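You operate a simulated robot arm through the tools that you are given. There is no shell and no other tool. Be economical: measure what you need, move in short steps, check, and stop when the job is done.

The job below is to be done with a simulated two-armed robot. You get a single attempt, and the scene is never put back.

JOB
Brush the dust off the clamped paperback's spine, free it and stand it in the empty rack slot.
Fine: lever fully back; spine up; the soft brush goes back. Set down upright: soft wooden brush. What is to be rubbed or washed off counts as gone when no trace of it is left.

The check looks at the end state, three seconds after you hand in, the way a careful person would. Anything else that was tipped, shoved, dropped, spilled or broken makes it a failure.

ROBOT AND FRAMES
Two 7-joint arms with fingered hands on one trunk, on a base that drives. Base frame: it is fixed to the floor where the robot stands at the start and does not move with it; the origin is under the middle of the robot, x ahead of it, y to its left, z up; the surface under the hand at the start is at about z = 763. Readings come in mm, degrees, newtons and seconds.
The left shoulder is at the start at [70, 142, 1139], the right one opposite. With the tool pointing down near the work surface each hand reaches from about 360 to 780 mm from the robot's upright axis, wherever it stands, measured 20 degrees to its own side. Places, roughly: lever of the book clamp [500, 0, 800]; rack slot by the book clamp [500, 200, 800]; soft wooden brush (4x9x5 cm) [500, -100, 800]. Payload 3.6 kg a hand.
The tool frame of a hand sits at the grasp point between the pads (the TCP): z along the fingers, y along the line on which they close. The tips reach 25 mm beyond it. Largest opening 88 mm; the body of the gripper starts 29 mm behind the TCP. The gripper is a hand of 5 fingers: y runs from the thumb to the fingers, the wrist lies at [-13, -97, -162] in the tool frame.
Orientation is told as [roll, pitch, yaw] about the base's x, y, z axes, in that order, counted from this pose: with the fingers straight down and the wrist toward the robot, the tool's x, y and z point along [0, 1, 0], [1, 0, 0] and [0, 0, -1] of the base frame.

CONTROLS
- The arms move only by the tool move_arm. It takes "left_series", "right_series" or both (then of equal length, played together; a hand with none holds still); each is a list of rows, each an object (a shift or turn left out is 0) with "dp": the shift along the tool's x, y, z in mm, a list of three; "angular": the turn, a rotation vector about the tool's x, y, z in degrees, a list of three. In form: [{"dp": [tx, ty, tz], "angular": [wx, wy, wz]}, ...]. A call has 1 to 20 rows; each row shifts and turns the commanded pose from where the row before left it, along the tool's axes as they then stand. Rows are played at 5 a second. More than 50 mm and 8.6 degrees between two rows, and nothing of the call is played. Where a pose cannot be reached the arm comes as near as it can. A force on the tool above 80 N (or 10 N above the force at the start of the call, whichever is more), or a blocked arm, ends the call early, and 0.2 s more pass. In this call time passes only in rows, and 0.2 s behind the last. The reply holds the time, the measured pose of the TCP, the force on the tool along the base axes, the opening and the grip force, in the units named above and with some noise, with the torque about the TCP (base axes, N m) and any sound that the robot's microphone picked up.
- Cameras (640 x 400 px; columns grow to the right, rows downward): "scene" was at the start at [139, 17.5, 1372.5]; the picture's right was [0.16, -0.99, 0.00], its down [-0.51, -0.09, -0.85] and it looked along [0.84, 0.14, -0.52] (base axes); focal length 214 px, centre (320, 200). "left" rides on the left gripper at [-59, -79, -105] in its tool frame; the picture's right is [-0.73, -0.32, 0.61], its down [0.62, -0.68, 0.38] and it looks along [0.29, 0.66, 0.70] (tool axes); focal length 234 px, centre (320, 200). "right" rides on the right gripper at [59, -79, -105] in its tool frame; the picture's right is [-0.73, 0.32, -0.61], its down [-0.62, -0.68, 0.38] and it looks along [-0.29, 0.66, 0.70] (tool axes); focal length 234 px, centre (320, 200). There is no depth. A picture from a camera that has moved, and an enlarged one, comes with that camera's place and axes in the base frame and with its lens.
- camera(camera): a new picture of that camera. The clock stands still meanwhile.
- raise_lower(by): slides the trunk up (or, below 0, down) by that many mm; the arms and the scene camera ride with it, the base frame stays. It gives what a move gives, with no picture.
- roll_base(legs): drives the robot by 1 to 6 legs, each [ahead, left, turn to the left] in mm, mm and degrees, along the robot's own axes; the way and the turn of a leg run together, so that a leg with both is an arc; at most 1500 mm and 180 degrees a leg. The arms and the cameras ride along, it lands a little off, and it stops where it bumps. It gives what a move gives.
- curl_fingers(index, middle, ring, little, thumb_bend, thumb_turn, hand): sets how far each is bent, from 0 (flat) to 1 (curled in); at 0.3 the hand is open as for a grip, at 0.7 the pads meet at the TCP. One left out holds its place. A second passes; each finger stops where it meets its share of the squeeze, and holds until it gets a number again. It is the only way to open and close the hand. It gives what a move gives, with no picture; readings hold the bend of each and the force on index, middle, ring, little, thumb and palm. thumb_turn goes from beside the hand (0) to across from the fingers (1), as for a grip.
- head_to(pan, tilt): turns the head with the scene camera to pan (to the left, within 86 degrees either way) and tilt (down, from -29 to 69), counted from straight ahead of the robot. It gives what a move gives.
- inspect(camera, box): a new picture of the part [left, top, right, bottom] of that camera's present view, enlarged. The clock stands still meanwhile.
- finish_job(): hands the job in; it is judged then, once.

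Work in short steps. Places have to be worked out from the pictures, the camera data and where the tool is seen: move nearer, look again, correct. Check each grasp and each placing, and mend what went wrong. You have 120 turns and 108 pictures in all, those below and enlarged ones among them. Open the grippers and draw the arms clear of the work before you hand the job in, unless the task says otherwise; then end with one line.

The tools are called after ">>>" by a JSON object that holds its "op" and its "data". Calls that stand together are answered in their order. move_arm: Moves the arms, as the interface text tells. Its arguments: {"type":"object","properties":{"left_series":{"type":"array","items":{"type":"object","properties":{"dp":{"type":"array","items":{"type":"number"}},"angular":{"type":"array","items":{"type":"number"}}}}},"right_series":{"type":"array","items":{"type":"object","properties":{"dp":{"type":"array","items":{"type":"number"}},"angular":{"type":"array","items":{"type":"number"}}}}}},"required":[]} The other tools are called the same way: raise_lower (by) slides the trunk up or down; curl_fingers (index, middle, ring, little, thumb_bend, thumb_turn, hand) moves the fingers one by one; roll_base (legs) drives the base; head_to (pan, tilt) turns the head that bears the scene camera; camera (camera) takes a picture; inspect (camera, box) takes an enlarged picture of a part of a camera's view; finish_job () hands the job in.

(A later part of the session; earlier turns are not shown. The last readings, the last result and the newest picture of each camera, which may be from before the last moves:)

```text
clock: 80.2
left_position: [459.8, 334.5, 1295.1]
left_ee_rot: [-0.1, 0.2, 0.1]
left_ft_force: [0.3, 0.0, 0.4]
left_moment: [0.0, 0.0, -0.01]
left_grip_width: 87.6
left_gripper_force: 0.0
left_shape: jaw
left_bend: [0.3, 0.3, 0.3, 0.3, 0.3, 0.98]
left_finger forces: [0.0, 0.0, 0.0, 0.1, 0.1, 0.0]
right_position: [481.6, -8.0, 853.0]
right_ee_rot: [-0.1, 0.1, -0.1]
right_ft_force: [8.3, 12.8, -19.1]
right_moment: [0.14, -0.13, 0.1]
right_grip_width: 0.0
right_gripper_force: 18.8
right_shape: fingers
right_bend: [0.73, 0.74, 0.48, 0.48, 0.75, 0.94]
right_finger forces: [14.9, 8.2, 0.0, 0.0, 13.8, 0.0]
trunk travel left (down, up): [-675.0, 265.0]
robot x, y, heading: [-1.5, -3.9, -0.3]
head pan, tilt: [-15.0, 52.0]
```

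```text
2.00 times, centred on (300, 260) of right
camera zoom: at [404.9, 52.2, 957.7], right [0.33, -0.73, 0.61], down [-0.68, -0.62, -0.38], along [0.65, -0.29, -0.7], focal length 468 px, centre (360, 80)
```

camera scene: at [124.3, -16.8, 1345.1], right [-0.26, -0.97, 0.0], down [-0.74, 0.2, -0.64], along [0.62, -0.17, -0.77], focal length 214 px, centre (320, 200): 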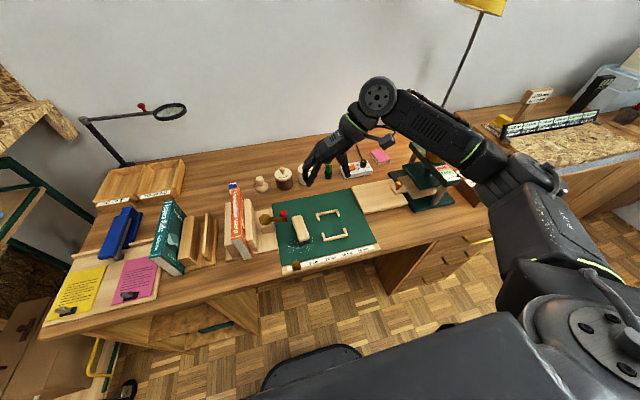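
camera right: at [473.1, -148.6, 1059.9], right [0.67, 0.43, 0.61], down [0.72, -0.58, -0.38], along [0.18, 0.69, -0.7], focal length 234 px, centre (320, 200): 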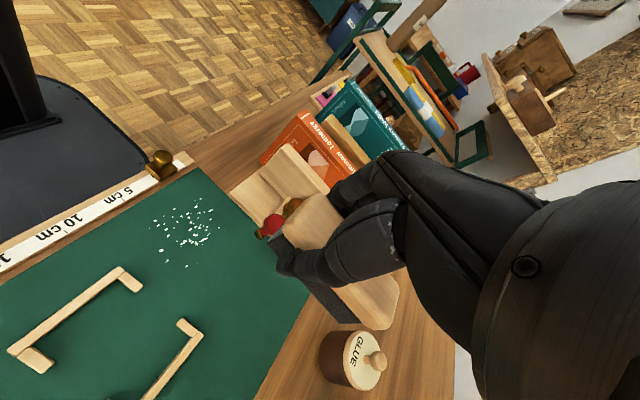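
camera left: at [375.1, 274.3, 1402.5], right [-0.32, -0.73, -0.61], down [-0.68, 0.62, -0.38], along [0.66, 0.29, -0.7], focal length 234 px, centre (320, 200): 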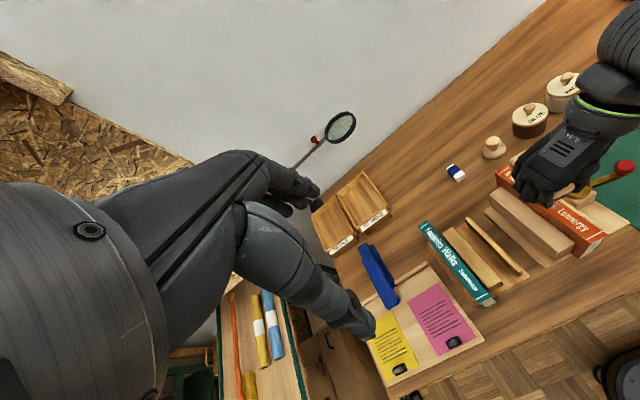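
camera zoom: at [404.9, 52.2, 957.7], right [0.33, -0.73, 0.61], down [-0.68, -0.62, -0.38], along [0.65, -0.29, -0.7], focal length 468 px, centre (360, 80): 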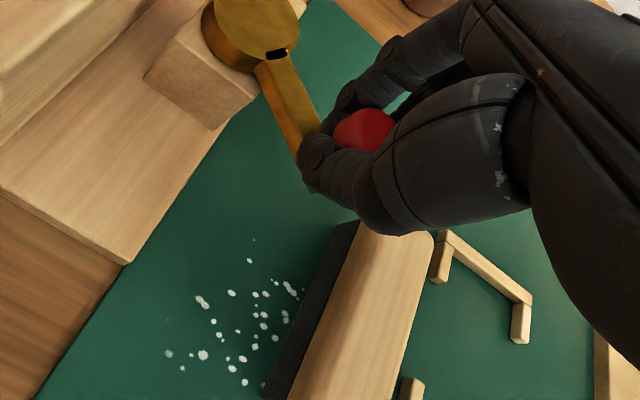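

The lever does turn toward -x (about 28° already). Follow the arc about the pivot (510,45), turning the hand with it.

>>> {"op": "move_arm", "data": {"right_series": [{"dp": [4.2, -6.7, 0], "angular": [0, 0, 8]}, {"dp": [4.2, -6.7, 0], "angular": [0, 0, 8]}, {"dp": [4.2, -6.7, 0], "angular": [0, 0, 8]}, {"dp": [0, 0, 0]}]}}

>>> {"op": "inspect", "data": {"camera": "right", "box": [160, 160, 440, 360]}}

```text
clock: 81.2
left_position: [459.9, 334.3, 1293.5]
left_ee_rot: [-0.2, 0.3, 0.0]
left_ft_force: [-0.7, -0.4, -0.1]
left_moment: [0.0, 0.03, 0.0]
left_grip_width: 87.8
left_gripper_force: 0.1
left_shape: jaw
left_bend: [0.3, 0.3, 0.3, 0.3, 0.3, 0.98]
left_finger forces: [0.0, 0.0, 0.1, 0.0, 0.0, 0.0]
right_position: [465.7, 6.6, 852.3]
right_ee_rot: [0.0, 0.2, -24.2]
right_ft_force: [18.8, 15.2, -12.2]
right_moment: [0.17, -0.27, 0.2]
right_grip_width: 0.1
right_gripper_force: 19.9
right_shape: fingers
right_bend: [0.73, 0.75, 0.48, 0.48, 0.75, 0.94]
right_finger forces: [18.8, 6.8, 0.1, 0.1, 14.7, 0.0]
trunk travel left (down, up): [-675.0, 265.0]
robot x, y, heading: [-2.4, -1.7, -0.1]
head pan, tilt: [-15.0, 52.0]
```

```text
2.00 times, centred on (300, 260) of right
camera zoom: at [418.6, 93.8, 957.2], right [0.0, -0.79, 0.61], down [-0.88, -0.29, -0.38], along [0.48, -0.53, -0.7], focal length 468 px, centre (360, 80)
```

zoom: 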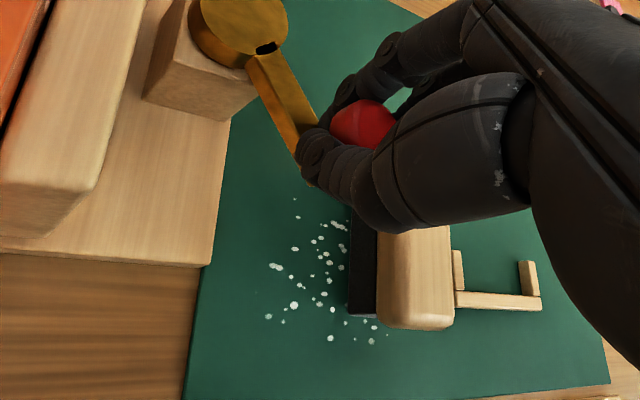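

The lever follows. Continue the arc.

>>> {"op": "move_arm", "data": {"right_series": [{"dp": [4.2, -6.7, 0], "angular": [0, 0, 8]}, {"dp": [4.2, -6.7, 0], "angular": [0, 0, 8]}, {"dp": [4.2, -6.7, 0], "angular": [0, 0, 8]}, {"dp": [4.2, -6.7, 0], "angular": [0, 0, 8]}, {"dp": [0, 0, 0]}]}}

>>> {"op": "inspect", "data": {"camera": "right", "box": [160, 160, 440, 360]}}

```text
clock: 82.4
left_position: [459.0, 333.2, 1294.7]
left_ee_rot: [-0.2, 0.3, 0.1]
left_ft_force: [0.3, -0.2, -0.4]
left_moment: [-0.01, 0.02, -0.01]
left_grip_width: 88.1
left_gripper_force: 0.1
left_shape: jaw
left_bend: [0.3, 0.3, 0.3, 0.3, 0.3, 0.98]
left_finger forces: [0.0, 0.1, 0.0, 0.0, 0.0, 0.0]
right_position: [453.9, 35.7, 852.7]
right_ee_rot: [-0.1, 0.1, -56.1]
right_ft_force: [24.5, 5.2, -1.3]
right_moment: [-0.04, -0.44, 0.27]
right_grip_width: 0.3
right_gripper_force: 22.7
right_shape: fingers
right_bend: [0.73, 0.75, 0.48, 0.48, 0.76, 0.94]
right_finger forces: [24.3, 6.2, 0.1, 0.1, 15.2, 0.0]
trunk travel left (down, up): [-675.0, 265.0]
robot x, y, heading: [2.4, 0.4, -0.0]
head pan, tilt: [-15.0, 52.0]
```

```text
2.00 times, centred on (300, 260) of right
camera zoom: at [460.1, 134.8, 956.3], right [-0.42, -0.67, 0.61], down [-0.9, 0.22, -0.38], along [0.12, -0.71, -0.7], focal length 468 px, centre (360, 80)
```

zoom: 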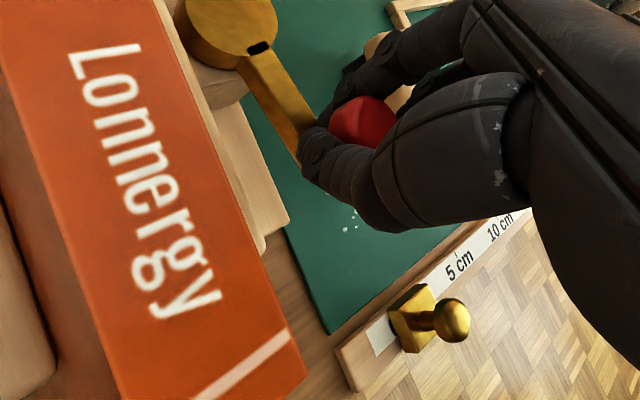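

Lever now points toward the robot (≈-174°). Continue in small steps to find its end stop.

>>> {"op": "move_arm", "data": {"right_series": [{"dp": [2.1, -3.35, 0], "angular": [0, 0, 4]}, {"dp": [2.1, -3.35, 0], "angular": [0, 0, 4]}, {"dp": [0, 0, 0]}]}}

>>> {"op": "move_arm", "data": {"right_series": [{"dp": [2.1, -3.35, 0], "angular": [0, 0, 4]}, {"dp": [2.1, -3.35, 0], "angular": [0, 0, 4]}, {"dp": [0, 0, 0]}]}}

>>> {"op": "head_to", "data": {"pan": 5, "tilt": 50}}

>>> {"op": "inspect", "data": {"camera": "scene", "box": [240, 140, 400, 250]}}

```text
clock: 83.2
left_position: [459.8, 331.9, 1294.5]
left_ee_rot: [0.0, 0.2, 0.1]
left_ft_force: [0.8, -0.2, 0.0]
left_moment: [-0.01, 0.0, -0.01]
left_grip_width: 87.6
left_gripper_force: 0.2
left_shape: jaw
left_bend: [0.3, 0.3, 0.3, 0.3, 0.3, 0.98]
left_finger forces: [0.0, 0.0, 0.1, 0.1, 0.0, 0.0]
right_position: [454.1, 43.2, 851.2]
right_ee_rot: [-0.2, 0.2, -64.1]
right_ft_force: [25.3, 3.7, -2.0]
right_moment: [-0.13, -0.5, 0.27]
right_grip_width: 0.5
right_gripper_force: 22.6
right_shape: fingers
right_bend: [0.73, 0.75, 0.48, 0.48, 0.76, 0.94]
right_finger forces: [25.0, 5.7, 0.1, 0.1, 14.9, 0.0]
trunk travel left (down, up): [-675.0, 265.0]
robot x, y, heading: [1.2, -1.9, 0.2]
head pan, tilt: [-15.0, 52.0]
```

```text
clock: 84.0
left_position: [459.2, 330.6, 1295.6]
left_ee_rot: [0.1, 0.2, -0.1]
left_ft_force: [0.0, 0.0, -0.2]
left_moment: [0.04, 0.02, -0.01]
left_grip_width: 87.8
left_gripper_force: 0.1
left_shape: jaw
left_bend: [0.3, 0.3, 0.3, 0.3, 0.3, 0.98]
left_finger forces: [0.0, 0.1, 0.0, 0.0, 0.0, 0.1]
right_position: [454.7, 49.4, 852.2]
right_ee_rot: [-0.2, 0.1, -72.2]
right_ft_force: [24.8, -7.0, 0.3]
right_moment: [-0.28, -0.46, 0.26]
right_grip_width: 0.4
right_gripper_force: 24.8
right_shape: fingers
right_bend: [0.73, 0.75, 0.48, 0.48, 0.76, 0.94]
right_finger forces: [29.1, 7.3, 0.1, 0.0, 12.6, 0.0]
trunk travel left (down, up): [-675.0, 265.0]
robot x, y, heading: [0.8, 1.8, -0.1]
head pan, tilt: [-15.0, 52.0]
```

```text
clock: 84.8
left_position: [458.6, 329.8, 1294.7]
left_ee_rot: [0.2, 0.2, 0.2]
left_ft_force: [0.5, -0.6, 0.3]
left_moment: [0.01, 0.01, 0.0]
left_grip_width: 87.5
left_gripper_force: 0.1
left_shape: jaw
left_bend: [0.3, 0.3, 0.3, 0.3, 0.3, 0.98]
left_finger forces: [0.0, 0.1, 0.0, 0.0, 0.0, 0.0]
right_position: [454.1, 50.3, 852.6]
right_ee_rot: [-0.1, 0.0, -72.1]
right_ft_force: [18.6, -8.0, -1.6]
right_moment: [-0.23, -0.18, 0.04]
right_grip_width: 0.9
right_gripper_force: 25.1
right_shape: fingers
right_bend: [0.73, 0.75, 0.48, 0.48, 0.76, 0.94]
right_finger forces: [30.3, 7.5, 0.1, 0.0, 12.7, 0.0]
trunk travel left (down, up): [-675.0, 265.0]
robot x, y, heading: [-2.4, 1.5, 0.1]
head pan, tilt: [5.0, 50.0]
```

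```text
3.64 times, centred on (320, 195) of scene
camera zoom: at [131.9, 7.9, 1344.6], right [0.09, -1.0, 0.0], down [-0.77, -0.07, -0.64], along [0.64, 0.06, -0.77], focal length 780 px, centre (320, 218)
```

zoom: 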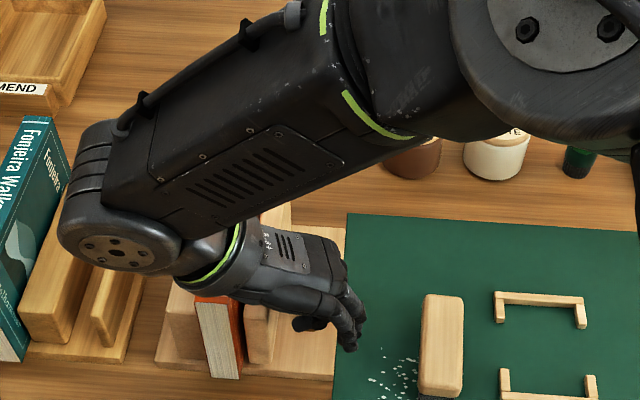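

The y-force has turned to resisting (-8 N), perhaps the stop. I relieve the radial pull (move +x a bit) and push a further few mm to confirm.

>>> {"op": "move_arm", "data": {"right_series": [{"dp": [4, 1.2, 0]}, {"dp": [1, -2.9, 0]}, {"dp": [0, 0, 0]}]}}

>>> {"op": "move_arm", "data": {"right_series": [{"dp": [1, -2.9, 0]}, {"dp": [0, 0, 0]}]}}

>>> {"op": "camera", "data": {"camera": "right"}}

```text
clock: 85.6
left_position: [455.8, 329.0, 1296.9]
left_ee_rot: [0.1, 0.1, -0.1]
left_ft_force: [0.1, -0.9, 0.9]
left_moment: [-0.02, -0.01, 0.01]
left_grip_width: 87.7
left_gripper_force: 0.0
left_shape: jaw
left_bend: [0.3, 0.3, 0.3, 0.3, 0.3, 0.98]
left_finger forces: [0.1, 0.1, 0.0, 0.0, 0.0, 0.1]
right_position: [455.8, 52.4, 852.2]
right_ee_rot: [-0.2, 0.3, -72.1]
right_ft_force: [-1.0, -15.6, -16.4]
right_moment: [0.11, 0.03, -0.23]
right_grip_width: 0.5
right_gripper_force: 25.6
right_shape: fingers
right_bend: [0.73, 0.75, 0.48, 0.48, 0.76, 0.95]
right_finger forces: [21.2, 19.1, 0.1, 0.1, 11.6, 0.0]
trunk travel left (down, up): [-675.0, 265.0]
robot x, y, heading: [-0.8, 1.0, 0.1]
head pan, tilt: [5.0, 50.0]
```

```text
clock: 86.2
left_position: [455.2, 328.4, 1296.9]
left_ee_rot: [0.2, 0.0, 0.0]
left_ft_force: [-0.1, -0.8, -0.6]
left_moment: [0.02, 0.02, 0.04]
left_grip_width: 87.9
left_gripper_force: 0.0
left_shape: jaw
left_bend: [0.3, 0.3, 0.3, 0.3, 0.3, 0.98]
left_finger forces: [0.0, 0.0, 0.0, 0.0, 0.0, 0.0]
right_position: [456.8, 53.0, 853.4]
right_ee_rot: [0.0, 0.2, -72.0]
right_ft_force: [-6.2, -22.5, -22.1]
right_moment: [0.22, 0.19, -0.3]
right_grip_width: 0.7
right_gripper_force: 27.1
right_shape: fingers
right_bend: [0.72, 0.75, 0.48, 0.48, 0.76, 0.96]
right_finger forces: [20.5, 22.7, 0.1, 0.0, 11.1, 0.0]
trunk travel left (down, up): [-675.0, 265.0]
robot x, y, heading: [-1.2, 1.1, 0.1]
head pan, tilt: [5.0, 50.0]
```

```text
29 pictures are left
camera right: at [488.2, 146.7, 957.3], right [-0.59, -0.53, 0.61], down [-0.8, 0.46, -0.38], along [-0.08, -0.71, -0.7], focal length 234 px, centre (320, 200)
```

right: 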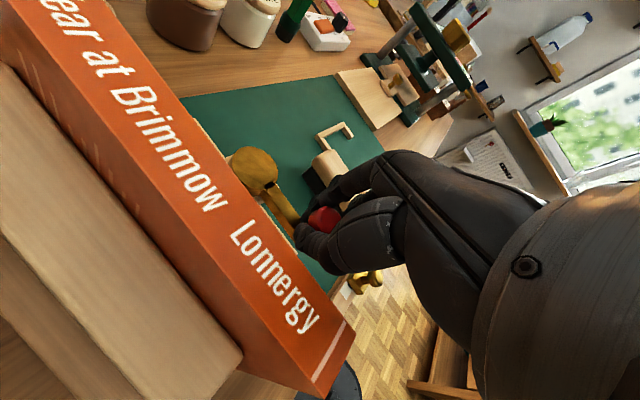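

Force climbs to 22 N without motion: the lever is at its end stop. Release with the fingers (thumb only a little, the jaw is close), then rise.

>>> {"op": "curl_fingers", "data": {"hand": "right", "index": 0.5, "middle": 0.5, "thumb_bend": 0.6}}

>>> {"op": "move_arm", "data": {"right_series": [{"dp": [0, 0, -10]}, {"dp": [0, 0, -20]}, {"dp": [0, 0, -40]}, {"dp": [0, 0, -45]}, {"dp": [0, 0, 0]}]}}

>>> {"op": "move_arm", "data": {"right_series": [{"dp": [0, 0, -30], "angular": [0, 0, -8]}, {"angular": [0, 0, -8]}, {"angular": [0, 0, -8]}, {"angular": [0, 0, -8]}, {"angular": [0, 0, -8]}, {"angular": [0, 0, -8]}, {"angular": [0, 0, -8]}, {"angular": [0, 0, -8]}, {"angular": [0, 0, -8]}, {"dp": [-45, 0, 0]}, {"dp": [-45, 0, 0]}, {"dp": [-45, 0, 0]}, {"dp": [-45, 0, 0]}, {"dp": [0, 0, 0]}]}}

>>> {"op": "inspect", "data": {"camera": "scene", "box": [200, 150, 400, 270]}}

```text
clock: 87.2
left_position: [454.3, 330.8, 1298.3]
left_ee_rot: [0.0, 0.0, 0.1]
left_ft_force: [-0.1, 0.6, 0.0]
left_moment: [0.0, -0.02, 0.06]
left_grip_width: 87.8
left_gripper_force: 0.1
left_shape: jaw
left_bend: [0.3, 0.3, 0.3, 0.3, 0.3, 0.98]
left_finger forces: [0.0, 0.1, 0.0, 0.0, 0.0, 0.0]
right_position: [455.5, 55.3, 854.4]
right_ee_rot: [0.0, 0.1, -72.1]
right_ft_force: [3.4, -6.6, 5.4]
right_moment: [0.04, -0.06, -0.04]
right_grip_width: 21.5
right_gripper_force: 3.9
right_shape: fingers
right_bend: [0.49, 0.5, 0.48, 0.48, 0.68, 0.98]
right_finger forces: [0.8, 0.1, 0.0, 0.1, 7.9, 0.1]
trunk travel left (down, up): [-675.0, 265.0]
robot x, y, heading: [3.1, -0.9, -0.1]
head pan, tilt: [5.0, 50.0]
```

```text
clock: 88.4
left_position: [454.7, 333.9, 1296.3]
left_ee_rot: [-0.1, 0.0, 0.1]
left_ft_force: [-0.5, 1.2, 0.2]
left_moment: [0.02, 0.0, 0.01]
left_grip_width: 87.9
left_gripper_force: 0.1
left_shape: jaw
left_bend: [0.3, 0.3, 0.3, 0.3, 0.3, 0.98]
left_finger forces: [0.0, 0.0, 0.0, 0.1, 0.0, 0.0]
right_position: [455.0, 50.2, 969.0]
right_ee_rot: [-0.6, 1.0, -73.3]
right_ft_force: [-0.3, -0.3, -0.4]
right_moment: [-0.01, -0.04, 0.04]
right_grip_width: 30.4
right_gripper_force: 0.0
right_shape: fingers
right_bend: [0.5, 0.5, 0.48, 0.48, 0.6, 0.98]
right_finger forces: [0.0, 0.0, 0.1, 0.1, 0.0, 0.0]
trunk travel left (down, up): [-675.0, 265.0]
robot x, y, heading: [-0.9, -0.9, -0.0]
head pan, tilt: [5.0, 50.0]
```

```text
clock: 91.4
left_position: [453.8, 332.6, 1296.4]
left_ee_rot: [-0.1, 0.0, 0.1]
left_ft_force: [-0.1, -0.2, -0.7]
left_moment: [-0.03, 0.01, -0.02]
left_grip_width: 87.6
left_gripper_force: 0.0
left_shape: jaw
left_bend: [0.3, 0.3, 0.3, 0.3, 0.3, 0.98]
left_finger forces: [0.0, 0.0, 0.0, 0.1, 0.0, 0.1]
right_position: [453.9, -124.4, 1000.4]
right_ee_rot: [-0.1, 0.0, 0.0]
right_ft_force: [-0.4, -0.4, 0.1]
right_moment: [-0.01, 0.02, -0.01]
right_grip_width: 30.7
right_gripper_force: 0.0
right_shape: fingers
right_bend: [0.5, 0.5, 0.48, 0.48, 0.6, 0.98]
right_finger forces: [0.0, 0.0, 0.0, 0.0, 0.0, 0.0]
trunk travel left (down, up): [-675.0, 265.0]
robot x, y, heading: [3.0, 0.2, 0.0]
head pan, tilt: [5.0, 50.0]
```

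```text
3.20 times, centred on (300, 210) of scene
camera zoom: at [127.3, 10.9, 1345.0], right [0.09, -1.0, 0.0], down [-0.76, -0.07, -0.64], along [0.64, 0.06, -0.77], focal length 686 px, centre (384, 168)
```

zoom: 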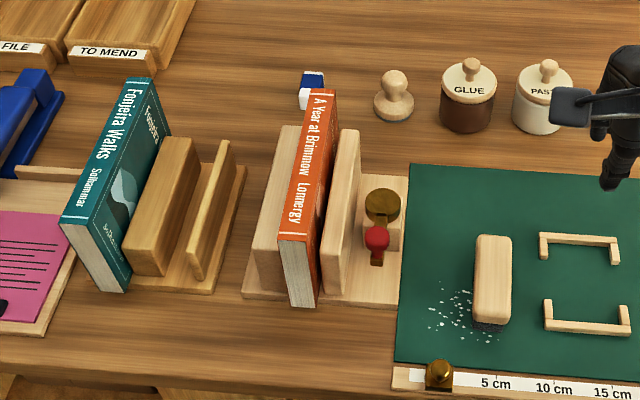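

Lever is fully back (pointing to the robot), the jaw is loose and the brush undisturbed. Next, bring the right hand over the book at yaw 90, opened ~58 mm, and inspect the rack slot.

>>> {"op": "move_arm", "data": {"right_series": [{"angular": [0, 0, -8.2]}, {"angular": [0, 0, -8.2]}, {"angular": [0, 0, -8.2]}, {"angular": [0, 0, -8.2]}, {"angular": [0, 0, -8.2]}, {"angular": [0, 0, -8.2]}, {"angular": [0, 0, -8.2]}, {"angular": [0, 0, -8.2]}, {"angular": [0, 0, -8.2]}, {"angular": [0, 0, -8.2]}, {"angular": [0, 0, -8]}, {"dp": [-10, 39, 0]}, {"dp": [-10, 39, 0]}, {"dp": [-10, 39, 0]}, {"dp": [-10, 39, 0]}, {"dp": [-10, 39, 0]}, {"dp": [-8, 39, 0]}, {"dp": [0, 0, 0]}]}}

>>> {"op": "curl_fingers", "data": {"hand": "right", "index": 0.43, "middle": 0.43, "ring": 0.43, "little": 0.43, "thumb_bend": 0.43}}

>>> {"op": "head_to", "data": {"pan": 15, "tilt": 48}}

>>> {"op": "inspect", "data": {"camera": "scene", "box": [230, 150, 370, 250]}}

>>> {"op": "inspect", "data": {"camera": "left", "box": [410, 150, 610, 310]}}

```text
clock: 95.2
left_position: [452.7, 331.9, 1297.3]
left_ee_rot: [-0.1, 0.0, 0.1]
left_ft_force: [0.1, -0.8, -0.2]
left_moment: [-0.03, -0.01, 0.01]
left_grip_width: 87.6
left_gripper_force: 0.0
left_shape: jaw
left_bend: [0.3, 0.3, 0.3, 0.3, 0.3, 0.98]
left_finger forces: [0.0, 0.0, 0.0, 0.1, 0.1, 0.1]
right_position: [512.4, 108.5, 999.5]
right_ee_rot: [-0.1, 0.0, 90.0]
right_ft_force: [0.3, 0.1, -0.9]
right_moment: [0.03, 0.0, 0.02]
right_grip_width: 30.5
right_gripper_force: 0.1
right_shape: fingers
right_bend: [0.5, 0.5, 0.48, 0.48, 0.6, 0.98]
right_finger forces: [0.0, 0.0, 0.0, 0.1, 0.1, 0.0]
trunk travel left (down, up): [-675.0, 265.0]
robot x, y, heading: [0.4, 1.1, 0.2]
head pan, tilt: [5.0, 50.0]
```

```text
clock: 96.2
left_position: [453.9, 332.4, 1296.9]
left_ee_rot: [-0.1, -0.1, 0.1]
left_ft_force: [-0.5, -0.4, 0.0]
left_moment: [0.01, 0.01, -0.04]
left_grip_width: 87.8
left_gripper_force: 0.0
left_shape: jaw
left_bend: [0.3, 0.3, 0.3, 0.3, 0.3, 0.98]
left_finger forces: [0.0, 0.0, 0.1, 0.0, 0.0, 0.0]
right_position: [513.3, 109.5, 999.4]
right_ee_rot: [0.0, 0.0, 90.0]
right_ft_force: [0.2, 0.2, -0.5]
right_moment: [0.04, 0.0, -0.02]
right_grip_width: 56.5
right_gripper_force: 0.0
right_shape: fingers
right_bend: [0.43, 0.43, 0.43, 0.43, 0.43, 0.98]
right_finger forces: [0.0, 0.0, 0.1, 0.0, 0.0, 0.1]
trunk travel left (down, up): [-675.0, 265.0]
robot x, y, heading: [-0.3, -2.7, 0.2]
head pan, tilt: [5.0, 50.0]
```

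```text
clock: 96.9
left_position: [454.4, 333.0, 1295.8]
left_ee_rot: [0.0, 0.0, 0.1]
left_ft_force: [0.2, -0.3, 0.6]
left_moment: [-0.03, 0.01, 0.01]
left_grip_width: 88.0
left_gripper_force: 0.0
left_shape: jaw
left_bend: [0.3, 0.3, 0.3, 0.3, 0.3, 0.98]
left_finger forces: [0.0, 0.0, 0.0, 0.1, 0.0, 0.0]
right_position: [513.2, 108.7, 998.6]
right_ee_rot: [0.0, 0.0, 89.9]
right_ft_force: [-0.2, -0.1, -0.8]
right_moment: [-0.02, 0.0, -0.03]
right_grip_width: 56.5
right_gripper_force: 0.1
right_shape: fingers
right_bend: [0.43, 0.43, 0.43, 0.43, 0.43, 0.98]
right_finger forces: [0.0, 0.1, 0.0, 0.0, 0.1, 0.0]
trunk travel left (down, up): [-675.0, 265.0]
robot x, y, heading: [1.6, -0.7, 0.0]
head pan, tilt: [15.0, 48.0]
```

```text
4.00 times, centred on (300, 200) of scene
camera zoom: at [126.4, 23.1, 1347.8], right [0.26, -0.97, 0.0], down [-0.72, -0.19, -0.67], along [0.65, 0.17, -0.74], focal length 858 px, centre (400, 200)
```

zoom: 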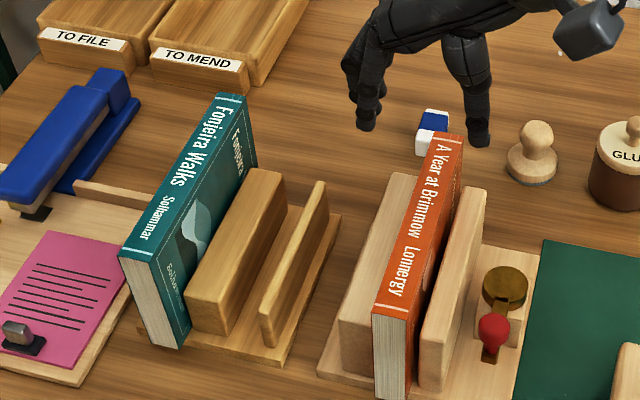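

```text
2.50 times, centred on (510, 230) of left
camera zoom: at [374.9, 274.1, 1402.6], right [-0.32, -0.73, -0.61], down [-0.68, 0.62, -0.38], along [0.66, 0.29, -0.7], focal length 585 px, centre (-155, 125)
```

zoom: 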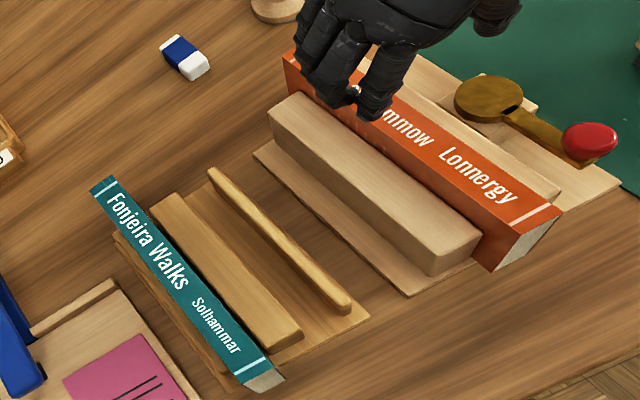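

Slot measured: between thin bar (y≈215) and thick bar (y≈246), centre y≈230, x centre ≈520, bar tops z≈822. Book spans y 97–124; shift of +120 in y. Now descend to the spine, tips staying above the jaws (~z 850).

>>> {"op": "move_arm", "data": {"right_series": [{"dp": [0, 1, 40]}, {"dp": [0, 0, 40]}, {"dp": [0, 0, 25]}, {"dp": [0, 0, 12]}, {"dp": [0, 0, 0]}]}}

>>> {"op": "inspect", "data": {"camera": "scene", "box": [280, 150, 360, 210]}}

>>> {"op": "inspect", "data": {"camera": "right", "box": [180, 100, 440, 300]}}

```text
clock: 98.1
left_position: [454.0, 331.7, 1297.9]
left_ee_rot: [0.0, 0.0, 0.1]
left_ft_force: [0.2, 1.1, -0.3]
left_moment: [0.0, 0.02, 0.01]
left_grip_width: 87.5
left_gripper_force: 0.0
left_shape: jaw
left_bend: [0.3, 0.3, 0.3, 0.3, 0.3, 0.98]
left_finger forces: [0.0, 0.0, 0.0, 0.1, 0.0, 0.1]
right_position: [512.4, 114.9, 883.8]
right_ee_rot: [0.0, 0.0, 89.9]
right_ft_force: [-0.3, -0.5, 0.0]
right_moment: [0.01, -0.03, 0.01]
right_grip_width: 56.7
right_gripper_force: 0.0
right_shape: fingers
right_bend: [0.43, 0.43, 0.43, 0.43, 0.43, 0.98]
right_finger forces: [0.0, 0.0, 0.1, 0.1, 0.0, 0.1]
trunk travel left (down, up): [-675.0, 265.0]
robot x, y, heading: [-2.2, -3.2, 0.1]
head pan, tilt: [15.0, 48.0]
```

```text
6.67 times, centred on (320, 180) of scene
camera zoom: at [126.3, 23.2, 1347.8], right [0.26, -0.97, 0.0], down [-0.72, -0.19, -0.67], along [0.65, 0.17, -0.74], focal length 1430 px, centre (320, 333)
```

zoom: 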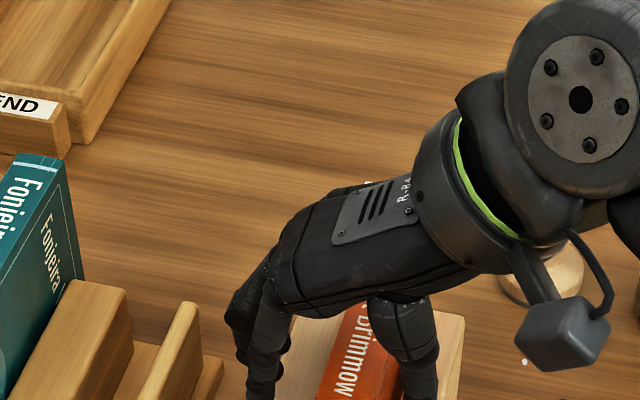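

```text
2.00 times, centred on (310, 200) of right
camera zoom: at [454.6, 35.7, 988.5], right [0.73, 0.32, 0.61], down [0.62, -0.68, -0.38], along [0.29, 0.66, -0.7], focal length 468 px, centre (340, 200)
```

zoom: 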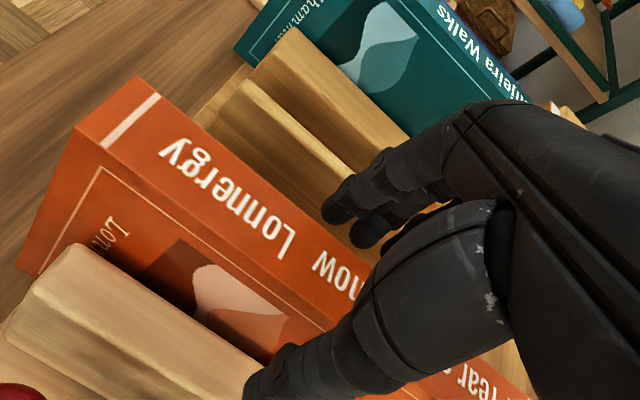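

Spine sits between thumb and fingers. Lower carefully further, watching for jaw contact.

>>> {"op": "move_arm", "data": {"right_series": [{"dp": [0, 0, 4]}, {"dp": [0, 0, 3]}, {"dp": [0, 0, 0]}]}}

>>> {"op": "move_arm", "data": {"right_series": [{"dp": [0, 0, 3]}, {"dp": [0, 0, 3]}, {"dp": [0, 0, 0]}]}}

>>> {"op": "inspect", "data": {"camera": "right", "box": [180, 100, 440, 300]}}

```text
clock: 98.9
left_position: [453.7, 330.9, 1296.1]
left_ee_rot: [-0.1, 0.1, 0.1]
left_ft_force: [-0.3, 0.2, -0.3]
left_moment: [0.0, -0.02, 0.02]
left_grip_width: 87.6
left_gripper_force: 0.1
left_shape: jaw
left_bend: [0.3, 0.3, 0.3, 0.3, 0.3, 0.98]
left_finger forces: [0.0, 0.0, 0.0, 0.1, 0.0, 0.0]
right_position: [513.8, 113.2, 876.8]
right_ee_rot: [-0.1, -0.1, 89.9]
right_ft_force: [0.0, -0.4, -0.5]
right_moment: [0.01, 0.05, 0.01]
right_grip_width: 56.5
right_gripper_force: 0.1
right_shape: fingers
right_bend: [0.43, 0.43, 0.43, 0.43, 0.43, 0.98]
right_finger forces: [0.0, 0.0, 0.0, 0.0, 0.1, 0.0]
trunk travel left (down, up): [-675.0, 265.0]
robot x, y, heading: [0.0, -1.0, 0.1]
head pan, tilt: [15.0, 48.0]
```

```text
clock: 99.7
left_position: [452.8, 332.5, 1296.3]
left_ee_rot: [0.1, -0.1, 0.1]
left_ft_force: [0.6, -0.1, -0.4]
left_moment: [-0.01, 0.0, 0.0]
left_grip_width: 87.7
left_gripper_force: 0.0
left_shape: jaw
left_bend: [0.3, 0.3, 0.3, 0.3, 0.3, 0.98]
left_finger forces: [0.0, 0.0, 0.0, 0.0, 0.0, 0.1]
right_position: [512.8, 113.1, 871.6]
right_ee_rot: [0.0, 0.0, 90.0]
right_ft_force: [1.4, -0.3, 14.4]
right_moment: [0.54, -0.15, -0.05]
right_grip_width: 56.6
right_gripper_force: 6.3
right_shape: fingers
right_bend: [0.43, 0.41, 0.43, 0.43, 0.43, 0.98]
right_finger forces: [0.1, 14.3, 0.1, 0.1, 0.1, 0.0]
trunk travel left (down, up): [-675.0, 265.0]
robot x, y, heading: [2.0, 1.3, -0.3]
head pan, tilt: [15.0, 48.0]
```

```text
2.00 times, centred on (310, 200) of right
camera zoom: at [454.5, 34.3, 976.4], right [0.72, 0.32, 0.61], down [0.62, -0.68, -0.38], along [0.29, 0.66, -0.69], focal length 468 px, centre (340, 200)
```

zoom: 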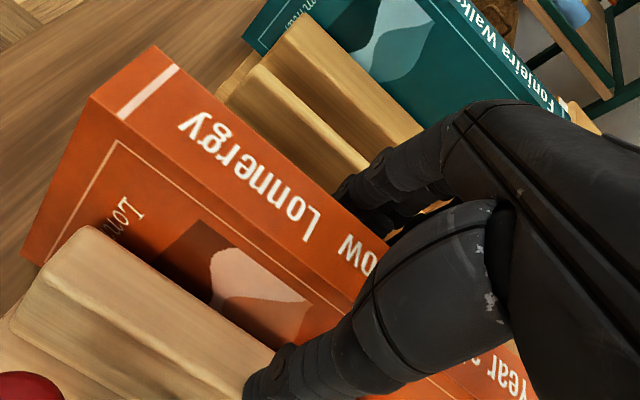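

Middle fingertip met the left jaw's top (jaw ≈ z 847). Back up 4 mm and close on the book.

>>> {"op": "move_arm", "data": {"right_series": [{"dp": [0, -2, -4]}, {"dp": [0, 0, 0]}]}}

>>> {"op": "curl_fingers", "data": {"hand": "right", "index": 0.57, "middle": 0.57, "ring": 0.57, "little": 0.57, "thumb_bend": 0.57}}

>>> {"op": "curl_fingers", "data": {"hand": "right", "index": 0.7, "middle": 0.7, "ring": 0.7, "little": 0.68, "thumb_bend": 0.76}}

>>> {"op": "inspect", "data": {"camera": "right", "box": [180, 100, 440, 300]}}

```text
clock: 100.3
left_position: [453.4, 332.3, 1298.4]
left_ee_rot: [0.0, 0.0, 0.1]
left_ft_force: [-0.9, -0.2, 0.2]
left_moment: [-0.02, 0.0, -0.02]
left_grip_width: 87.7
left_gripper_force: 0.0
left_shape: jaw
left_bend: [0.3, 0.3, 0.3, 0.3, 0.3, 0.98]
left_finger forces: [0.0, 0.0, 0.0, 0.0, 0.0, 0.0]
right_position: [513.1, 111.7, 874.1]
right_ee_rot: [-0.1, 0.2, 90.0]
right_ft_force: [0.1, 0.6, 3.4]
right_moment: [0.23, -0.05, -0.02]
right_grip_width: 56.5
right_gripper_force: 1.7
right_shape: fingers
right_bend: [0.43, 0.42, 0.43, 0.43, 0.43, 0.98]
right_finger forces: [0.1, 3.9, 0.0, 0.1, 0.0, 0.0]
trunk travel left (down, up): [-675.0, 265.0]
robot x, y, heading: [-0.5, 5.3, -0.0]
head pan, tilt: [15.0, 48.0]
```

```text
clock: 101.3
left_position: [452.6, 333.4, 1296.8]
left_ee_rot: [-0.1, 0.1, 0.1]
left_ft_force: [1.1, -0.7, 1.0]
left_moment: [-0.01, 0.02, 0.01]
left_grip_width: 87.4
left_gripper_force: 0.2
left_shape: jaw
left_bend: [0.3, 0.3, 0.3, 0.3, 0.3, 0.98]
left_finger forces: [0.0, 0.0, 0.0, 0.1, 0.1, 0.0]
right_position: [512.5, 111.1, 874.5]
right_ee_rot: [0.0, -0.1, 90.1]
right_ft_force: [-1.0, 2.0, 4.6]
right_moment: [0.12, -0.02, 0.04]
right_grip_width: 29.2
right_gripper_force: 2.1
right_shape: fingers
right_bend: [0.56, 0.54, 0.56, 0.56, 0.56, 0.98]
right_finger forces: [0.0, 4.1, 0.0, 0.1, 0.0, 0.1]
trunk travel left (down, up): [-675.0, 265.0]
robot x, y, heading: [0.8, 0.9, 0.2]
head pan, tilt: [15.0, 48.0]
```

```text
clock: 102.3
left_position: [454.5, 332.3, 1297.2]
left_ee_rot: [0.0, 0.0, 0.0]
left_ft_force: [0.0, 0.4, 0.3]
left_moment: [-0.02, -0.06, 0.01]
left_grip_width: 87.8
left_gripper_force: 0.1
left_shape: jaw
left_bend: [0.3, 0.3, 0.3, 0.3, 0.3, 0.98]
left_finger forces: [0.0, 0.0, 0.0, 0.1, 0.0, 0.1]
right_position: [512.8, 110.7, 873.5]
right_ee_rot: [0.1, 0.1, 89.9]
right_ft_force: [-0.6, -2.1, -0.4]
right_moment: [-0.11, 0.09, 0.16]
right_grip_width: 16.9
right_gripper_force: 11.8
right_shape: fingers
right_bend: [0.64, 0.65, 0.66, 0.67, 0.61, 0.97]
right_finger forces: [3.7, 3.4, 3.0, 0.9, 13.2, 0.0]
trunk travel left (down, up): [-675.0, 265.0]
robot x, y, heading: [-1.1, 2.8, -0.1]
head pan, tilt: [15.0, 48.0]
```

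```text
2.00 times, centred on (310, 200) of right
camera zoom: at [455.6, 32.7, 977.8], right [0.73, 0.32, 0.61], down [0.62, -0.68, -0.38], along [0.29, 0.66, -0.7], focal length 468 px, centre (340, 200)
```

zoom: 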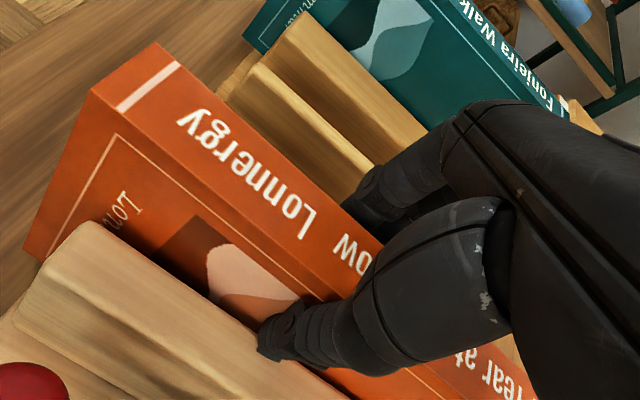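

Even grip at 13 N. Tighten slightly more, then lift 15 mm as a test.

>>> {"op": "curl_fingers", "data": {"hand": "right", "index": 0.76, "middle": 0.76, "ring": 0.75, "little": 0.74, "thumb_bend": 0.84}}

>>> {"op": "move_arm", "data": {"right_series": [{"dp": [0, 0, -5]}, {"dp": [0, 0, -5]}, {"dp": [0, 0, -5]}, {"dp": [0, 0, 0]}]}}

>>> {"op": "inspect", "data": {"camera": "scene", "box": [230, 140, 370, 260]}}

```text
clock: 103.3
left_position: [454.5, 333.8, 1296.5]
left_ee_rot: [-0.1, 0.0, 0.1]
left_ft_force: [-0.1, -0.3, -0.3]
left_moment: [0.04, -0.03, 0.01]
left_grip_width: 87.8
left_gripper_force: 0.0
left_shape: jaw
left_bend: [0.3, 0.3, 0.3, 0.3, 0.3, 0.98]
left_finger forces: [0.1, 0.0, 0.1, 0.1, 0.0, 0.0]
right_position: [514.2, 111.4, 873.0]
right_ee_rot: [0.1, 0.2, 90.1]
right_ft_force: [-1.2, 2.8, -5.9]
right_moment: [-0.11, 0.09, 0.53]
right_grip_width: 15.9
right_gripper_force: 23.7
right_shape: fingers
right_bend: [0.74, 0.73, 0.73, 0.73, 0.62, 0.96]
right_finger forces: [6.7, 6.5, 6.7, 4.9, 22.5, 0.1]
trunk travel left (down, up): [-675.0, 265.0]
robot x, y, heading: [-3.5, -0.9, 0.0]
head pan, tilt: [15.0, 48.0]
```

```text
clock: 104.3
left_position: [454.7, 333.3, 1296.6]
left_ee_rot: [0.0, 0.0, 0.1]
left_ft_force: [-0.4, 0.5, 0.4]
left_moment: [-0.02, 0.0, 0.03]
left_grip_width: 87.8
left_gripper_force: 0.0
left_shape: jaw
left_bend: [0.3, 0.3, 0.3, 0.3, 0.3, 0.98]
left_finger forces: [0.1, 0.1, 0.0, 0.1, 0.0, 0.0]
right_position: [514.6, 110.0, 889.9]
right_ee_rot: [0.0, 0.0, 90.0]
right_ft_force: [0.8, 2.2, -5.1]
right_moment: [0.02, 0.03, 0.46]
right_grip_width: 16.3
right_gripper_force: 24.5
right_shape: fingers
right_bend: [0.74, 0.73, 0.73, 0.73, 0.63, 0.96]
right_finger forces: [7.2, 6.8, 6.8, 4.3, 23.8, 0.0]
trunk travel left (down, up): [-675.0, 265.0]
robot x, y, heading: [-0.6, 3.1, -0.0]
head pan, tilt: [15.0, 48.0]
```

```text
3.33 times, centred on (300, 200) of scene
camera zoom: at [127.3, 23.8, 1347.7], right [0.26, -0.97, 0.0], down [-0.72, -0.19, -0.67], along [0.65, 0.17, -0.74], focal length 715 px, centre (387, 200)
```

zoom: 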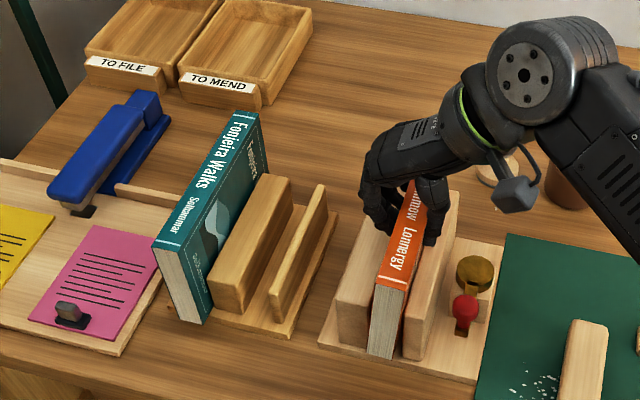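

Load of 5 N shows the book is coming up. Lift another 40 mm and check for yaw slip.

>>> {"op": "move_arm", "data": {"right_series": [{"dp": [0, 0, -10]}, {"dp": [0, 0, -10]}, {"dp": [0, 0, -10]}, {"dp": [0, 0, -10]}, {"dp": [0, 0, 0]}]}}

>>> {"op": "inspect", "data": {"camera": "scene", "box": [230, 130, 370, 250]}}

```text
clock: 105.5
left_position: [455.2, 331.8, 1296.0]
left_ee_rot: [0.0, -0.1, 0.1]
left_ft_force: [-0.2, -0.9, -0.5]
left_moment: [-0.02, -0.01, 0.0]
left_grip_width: 87.7
left_gripper_force: 0.1
left_shape: jaw
left_bend: [0.3, 0.3, 0.3, 0.3, 0.3, 0.98]
left_finger forces: [0.0, 0.0, 0.1, 0.0, 0.0, 0.1]
right_position: [512.9, 110.2, 927.9]
right_ee_rot: [0.1, -0.1, 90.0]
right_ft_force: [0.0, -0.1, -4.3]
right_moment: [-0.13, 0.03, 0.37]
right_grip_width: 16.0
right_gripper_force: 22.8
right_shape: fingers
right_bend: [0.74, 0.73, 0.73, 0.73, 0.62, 0.96]
right_finger forces: [7.0, 5.7, 5.4, 3.6, 22.9, 0.1]
trunk travel left (down, up): [-675.0, 265.0]
robot x, y, heading: [1.2, -1.2, -0.0]
head pan, tilt: [15.0, 48.0]
```

```text
3.33 times, centred on (300, 190) of scene
camera zoom: at [127.1, 23.2, 1347.7], right [0.26, -0.97, 0.0], down [-0.72, -0.19, -0.67], along [0.65, 0.17, -0.74], focal length 715 px, centre (387, 233)
```

zoom: 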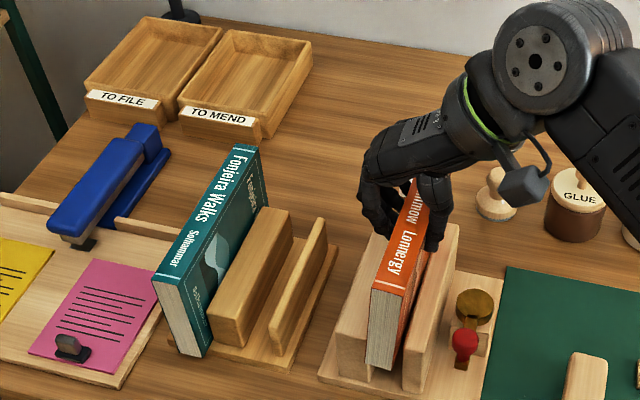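

Still straight. Lift 50 mm more to clear the jaws.

>>> {"op": "move_arm", "data": {"right_series": [{"dp": [0, 0, -10]}, {"dp": [0, 0, -10]}, {"dp": [0, 0, -15]}, {"dp": [0, 0, -15]}, {"dp": [0, 0, 0]}]}}

>>> {"op": "camera", "data": {"camera": "right"}}

>>> {"op": "inspect", "data": {"camera": "scene", "box": [230, 110, 370, 230]}}

```text
clock: 106.7
left_position: [454.5, 331.8, 1297.1]
left_ee_rot: [0.0, 0.0, 0.1]
left_ft_force: [-0.3, 0.7, 0.7]
left_moment: [0.01, -0.03, 0.05]
left_grip_width: 87.7
left_gripper_force: 0.1
left_shape: jaw
left_bend: [0.3, 0.3, 0.3, 0.3, 0.3, 0.98]
left_finger forces: [0.1, 0.1, 0.1, 0.0, 0.0, 0.0]
right_position: [512.8, 110.5, 978.2]
right_ee_rot: [0.0, 0.0, 90.1]
right_ft_force: [-1.0, 0.6, -3.2]
right_moment: [0.03, -0.01, 0.02]
right_grip_width: 16.0
right_gripper_force: 19.3
right_shape: fingers
right_bend: [0.74, 0.74, 0.75, 0.74, 0.68, 0.91]
right_finger forces: [12.0, 6.0, 1.2, 0.0, 19.3, 0.1]
trunk travel left (down, up): [-675.0, 265.0]
robot x, y, heading: [2.4, -0.3, 0.1]
head pan, tilt: [15.0, 48.0]
```

```text
19 pictures are left
camera right: at [455.4, 31.6, 1082.0], right [0.73, 0.32, 0.61], down [0.62, -0.68, -0.38], along [0.29, 0.66, -0.7], focal length 234 px, centre (320, 200)
```

right: 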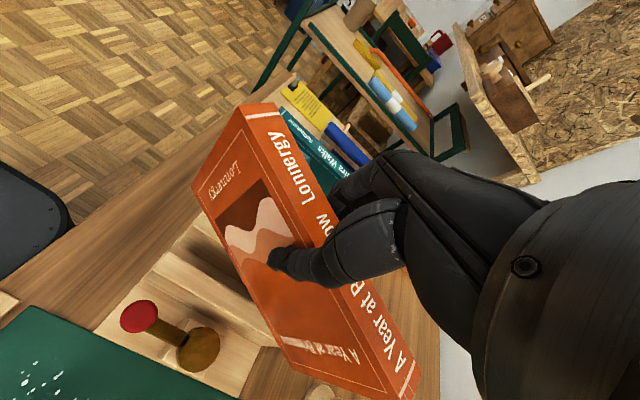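

```text
3.33 times, centred on (300, 170) of scene
camera zoom: at [126.9, 23.3, 1347.7], right [0.26, -0.97, 0.0], down [-0.72, -0.19, -0.67], along [0.65, 0.17, -0.74], focal length 715 px, centre (387, 300)
```

zoom: 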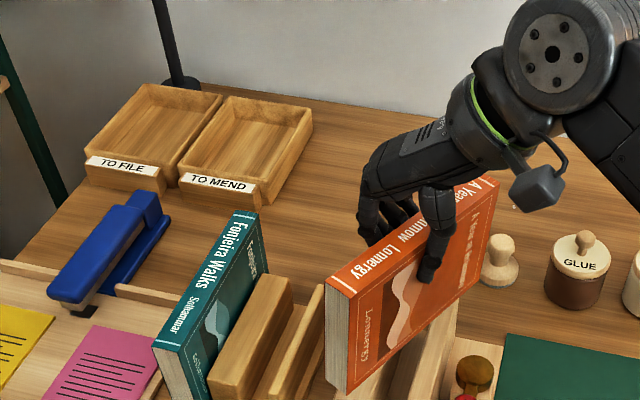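

Once free, the book yawed about -29.5° in the grip (pivoting at the thumb) but is otherwise secure. Rotate the hand by +29.5° to square the book to the rack, a bit higher.

>>> {"op": "move_arm", "data": {"right_series": [{"dp": [0, 0, -12]}, {"angular": [0, 0, -6]}, {"angular": [0, 0, -6]}, {"angular": [0, 0, -6]}, {"angular": [0, 0, -6]}, {"angular": [0, 0, -5.5]}, {"dp": [0, 0, 0]}]}}

>>> {"op": "head_to", "data": {"pan": 20, "tilt": 45}}

>>> {"op": "inspect", "data": {"camera": "scene", "box": [240, 120, 400, 250]}}

```text
clock: 108.3
left_position: [455.0, 331.8, 1296.0]
left_ee_rot: [-0.1, -0.1, 0.1]
left_ft_force: [-0.5, 0.1, 0.4]
left_moment: [0.0, -0.01, -0.03]
left_grip_width: 87.5
left_gripper_force: 0.2
left_shape: jaw
left_bend: [0.3, 0.3, 0.3, 0.3, 0.3, 0.98]
left_finger forces: [0.0, 0.0, 0.0, 0.0, 0.1, 0.0]
right_position: [513.6, 109.8, 989.0]
right_ee_rot: [0.0, 0.0, 119.5]
right_ft_force: [-0.5, 0.4, -3.0]
right_moment: [0.02, 0.02, 0.0]
right_grip_width: 15.9
right_gripper_force: 18.8
right_shape: fingers
right_bend: [0.74, 0.74, 0.75, 0.74, 0.68, 0.91]
right_finger forces: [12.0, 5.7, 1.1, 0.1, 19.2, 0.0]
trunk travel left (down, up): [-675.0, 265.0]
robot x, y, heading: [-0.2, 3.4, 0.1]
head pan, tilt: [15.0, 48.0]
```

```text
clock: 109.0
left_position: [455.2, 332.6, 1297.1]
left_ee_rot: [0.1, -0.1, 0.0]
left_ft_force: [-0.7, 0.1, 0.8]
left_moment: [-0.01, -0.05, -0.01]
left_grip_width: 87.6
left_gripper_force: 0.0
left_shape: jaw
left_bend: [0.3, 0.3, 0.3, 0.3, 0.3, 0.98]
left_finger forces: [0.1, 0.1, 0.0, 0.1, 0.1, 0.0]
right_position: [513.5, 109.7, 988.9]
right_ee_rot: [0.1, 0.0, 119.6]
right_ft_force: [0.6, 0.1, -2.7]
right_moment: [0.03, -0.01, -0.02]
right_grip_width: 15.8
right_gripper_force: 19.0
right_shape: fingers
right_bend: [0.74, 0.74, 0.75, 0.74, 0.68, 0.91]
right_finger forces: [12.0, 5.8, 1.2, 0.1, 19.1, 0.1]
trunk travel left (down, up): [-675.0, 265.0]
robot x, y, heading: [0.7, -1.6, 0.0]
head pan, tilt: [20.0, 45.0]
```

```text
3.08 times, centred on (320, 185) of scene
camera zoom: at [127.2, 30.6, 1351.9], right [0.34, -0.94, 0.0], down [-0.67, -0.24, -0.71], along [0.66, 0.24, -0.71], focal length 660 px, centre (320, 246)
```

zoom: 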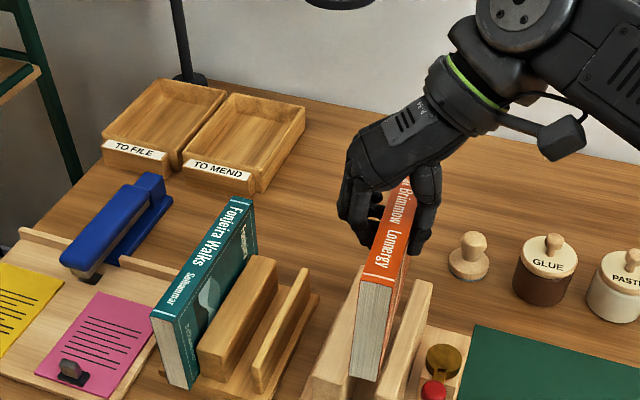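

Book is square to the rack. The little finger would come close to the teal book when lowered, so curl it in slightly, then shift the book over the slot.

>>> {"op": "curl_fingers", "data": {"hand": "right", "little": 0.82}}

>>> {"op": "move_arm", "data": {"right_series": [{"dp": [-15.7, 27.8, 0]}, {"dp": [-15.7, 27.8, 0]}, {"dp": [-15.7, 27.8, 0]}, {"dp": [-14.8, 26.1, 0]}, {"dp": [0, 0, 20]}, {"dp": [0, 0, 20]}, {"dp": [0, 0, 0]}]}}

>>> {"op": "inspect", "data": {"camera": "scene", "box": [230, 120, 370, 240]}}

>>> {"op": "inspect", "data": {"camera": "right", "box": [160, 60, 460, 400]}}

```text
clock: 110.0
left_position: [454.0, 332.8, 1297.1]
left_ee_rot: [0.0, 0.0, 0.0]
left_ft_force: [0.4, 0.5, 0.5]
left_moment: [-0.03, -0.01, -0.02]
left_grip_width: 87.8
left_gripper_force: 0.0
left_shape: jaw
left_bend: [0.3, 0.3, 0.3, 0.3, 0.3, 0.98]
left_finger forces: [0.1, 0.0, 0.0, 0.1, 0.0, 0.1]
right_position: [514.2, 110.1, 989.6]
right_ee_rot: [0.0, 0.0, 119.5]
right_ft_force: [-0.4, -1.1, -3.0]
right_moment: [0.02, -0.01, -0.01]
right_grip_width: 15.8
right_gripper_force: 20.1
right_shape: fingers
right_bend: [0.74, 0.74, 0.75, 0.81, 0.68, 0.91]
right_finger forces: [12.4, 5.3, 0.4, 1.8, 20.1, 0.1]
trunk travel left (down, up): [-675.0, 265.0]
robot x, y, heading: [-0.7, -1.3, -0.1]
head pan, tilt: [20.0, 45.0]
```

```text
clock: 111.6
left_position: [454.4, 333.7, 1296.9]
left_ee_rot: [0.1, 0.0, 0.1]
left_ft_force: [-0.2, 0.4, -0.4]
left_moment: [-0.01, -0.01, 0.0]
left_grip_width: 87.7
left_gripper_force: 0.1
left_shape: jaw
left_bend: [0.3, 0.3, 0.3, 0.3, 0.3, 0.98]
left_finger forces: [0.0, 0.0, 0.0, 0.0, 0.0, 0.0]
right_position: [503.2, 208.2, 952.0]
right_ee_rot: [-0.1, -0.1, 119.3]
right_ft_force: [0.3, -0.3, -1.8]
right_moment: [0.04, 0.01, -0.02]
right_grip_width: 15.8
right_gripper_force: 20.3
right_shape: fingers
right_bend: [0.74, 0.74, 0.75, 0.82, 0.68, 0.91]
right_finger forces: [12.5, 5.2, 0.4, 1.9, 20.1, 0.0]
right hand out of reach, approached as far as the arm can: row 3, 4
trunk travel left (down, up): [-675.0, 265.0]
robot x, y, heading: [-2.3, -1.1, 0.0]
head pan, tilt: [20.0, 45.0]
```

```text
3.33 times, centred on (300, 180) of scene
camera zoom: at [127.1, 30.5, 1351.9], right [0.34, -0.94, 0.0], down [-0.66, -0.24, -0.71], along [0.66, 0.24, -0.71], focal length 715 px, centre (387, 267)
```

zoom: 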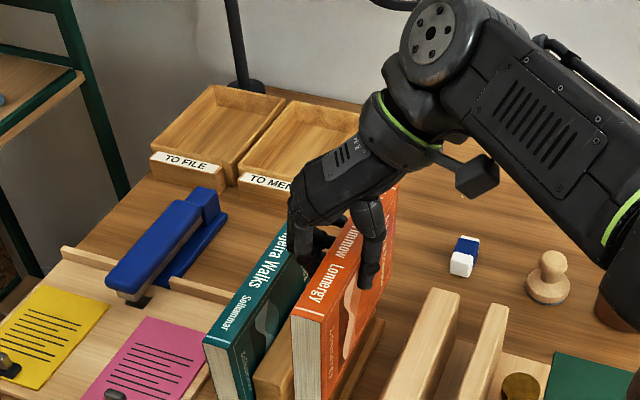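

```text
1.18 times, centred on (310, 230) of right
camera zoom: at [491.0, 110.3, 1056.3], right [0.47, 0.64, 0.61], down [0.88, -0.29, -0.38], along [-0.07, 0.71, -0.7], focal length 276 px, centre (332, 165)
```

zoom: 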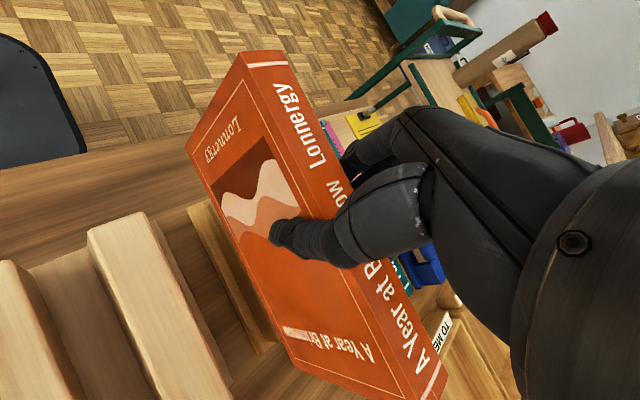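

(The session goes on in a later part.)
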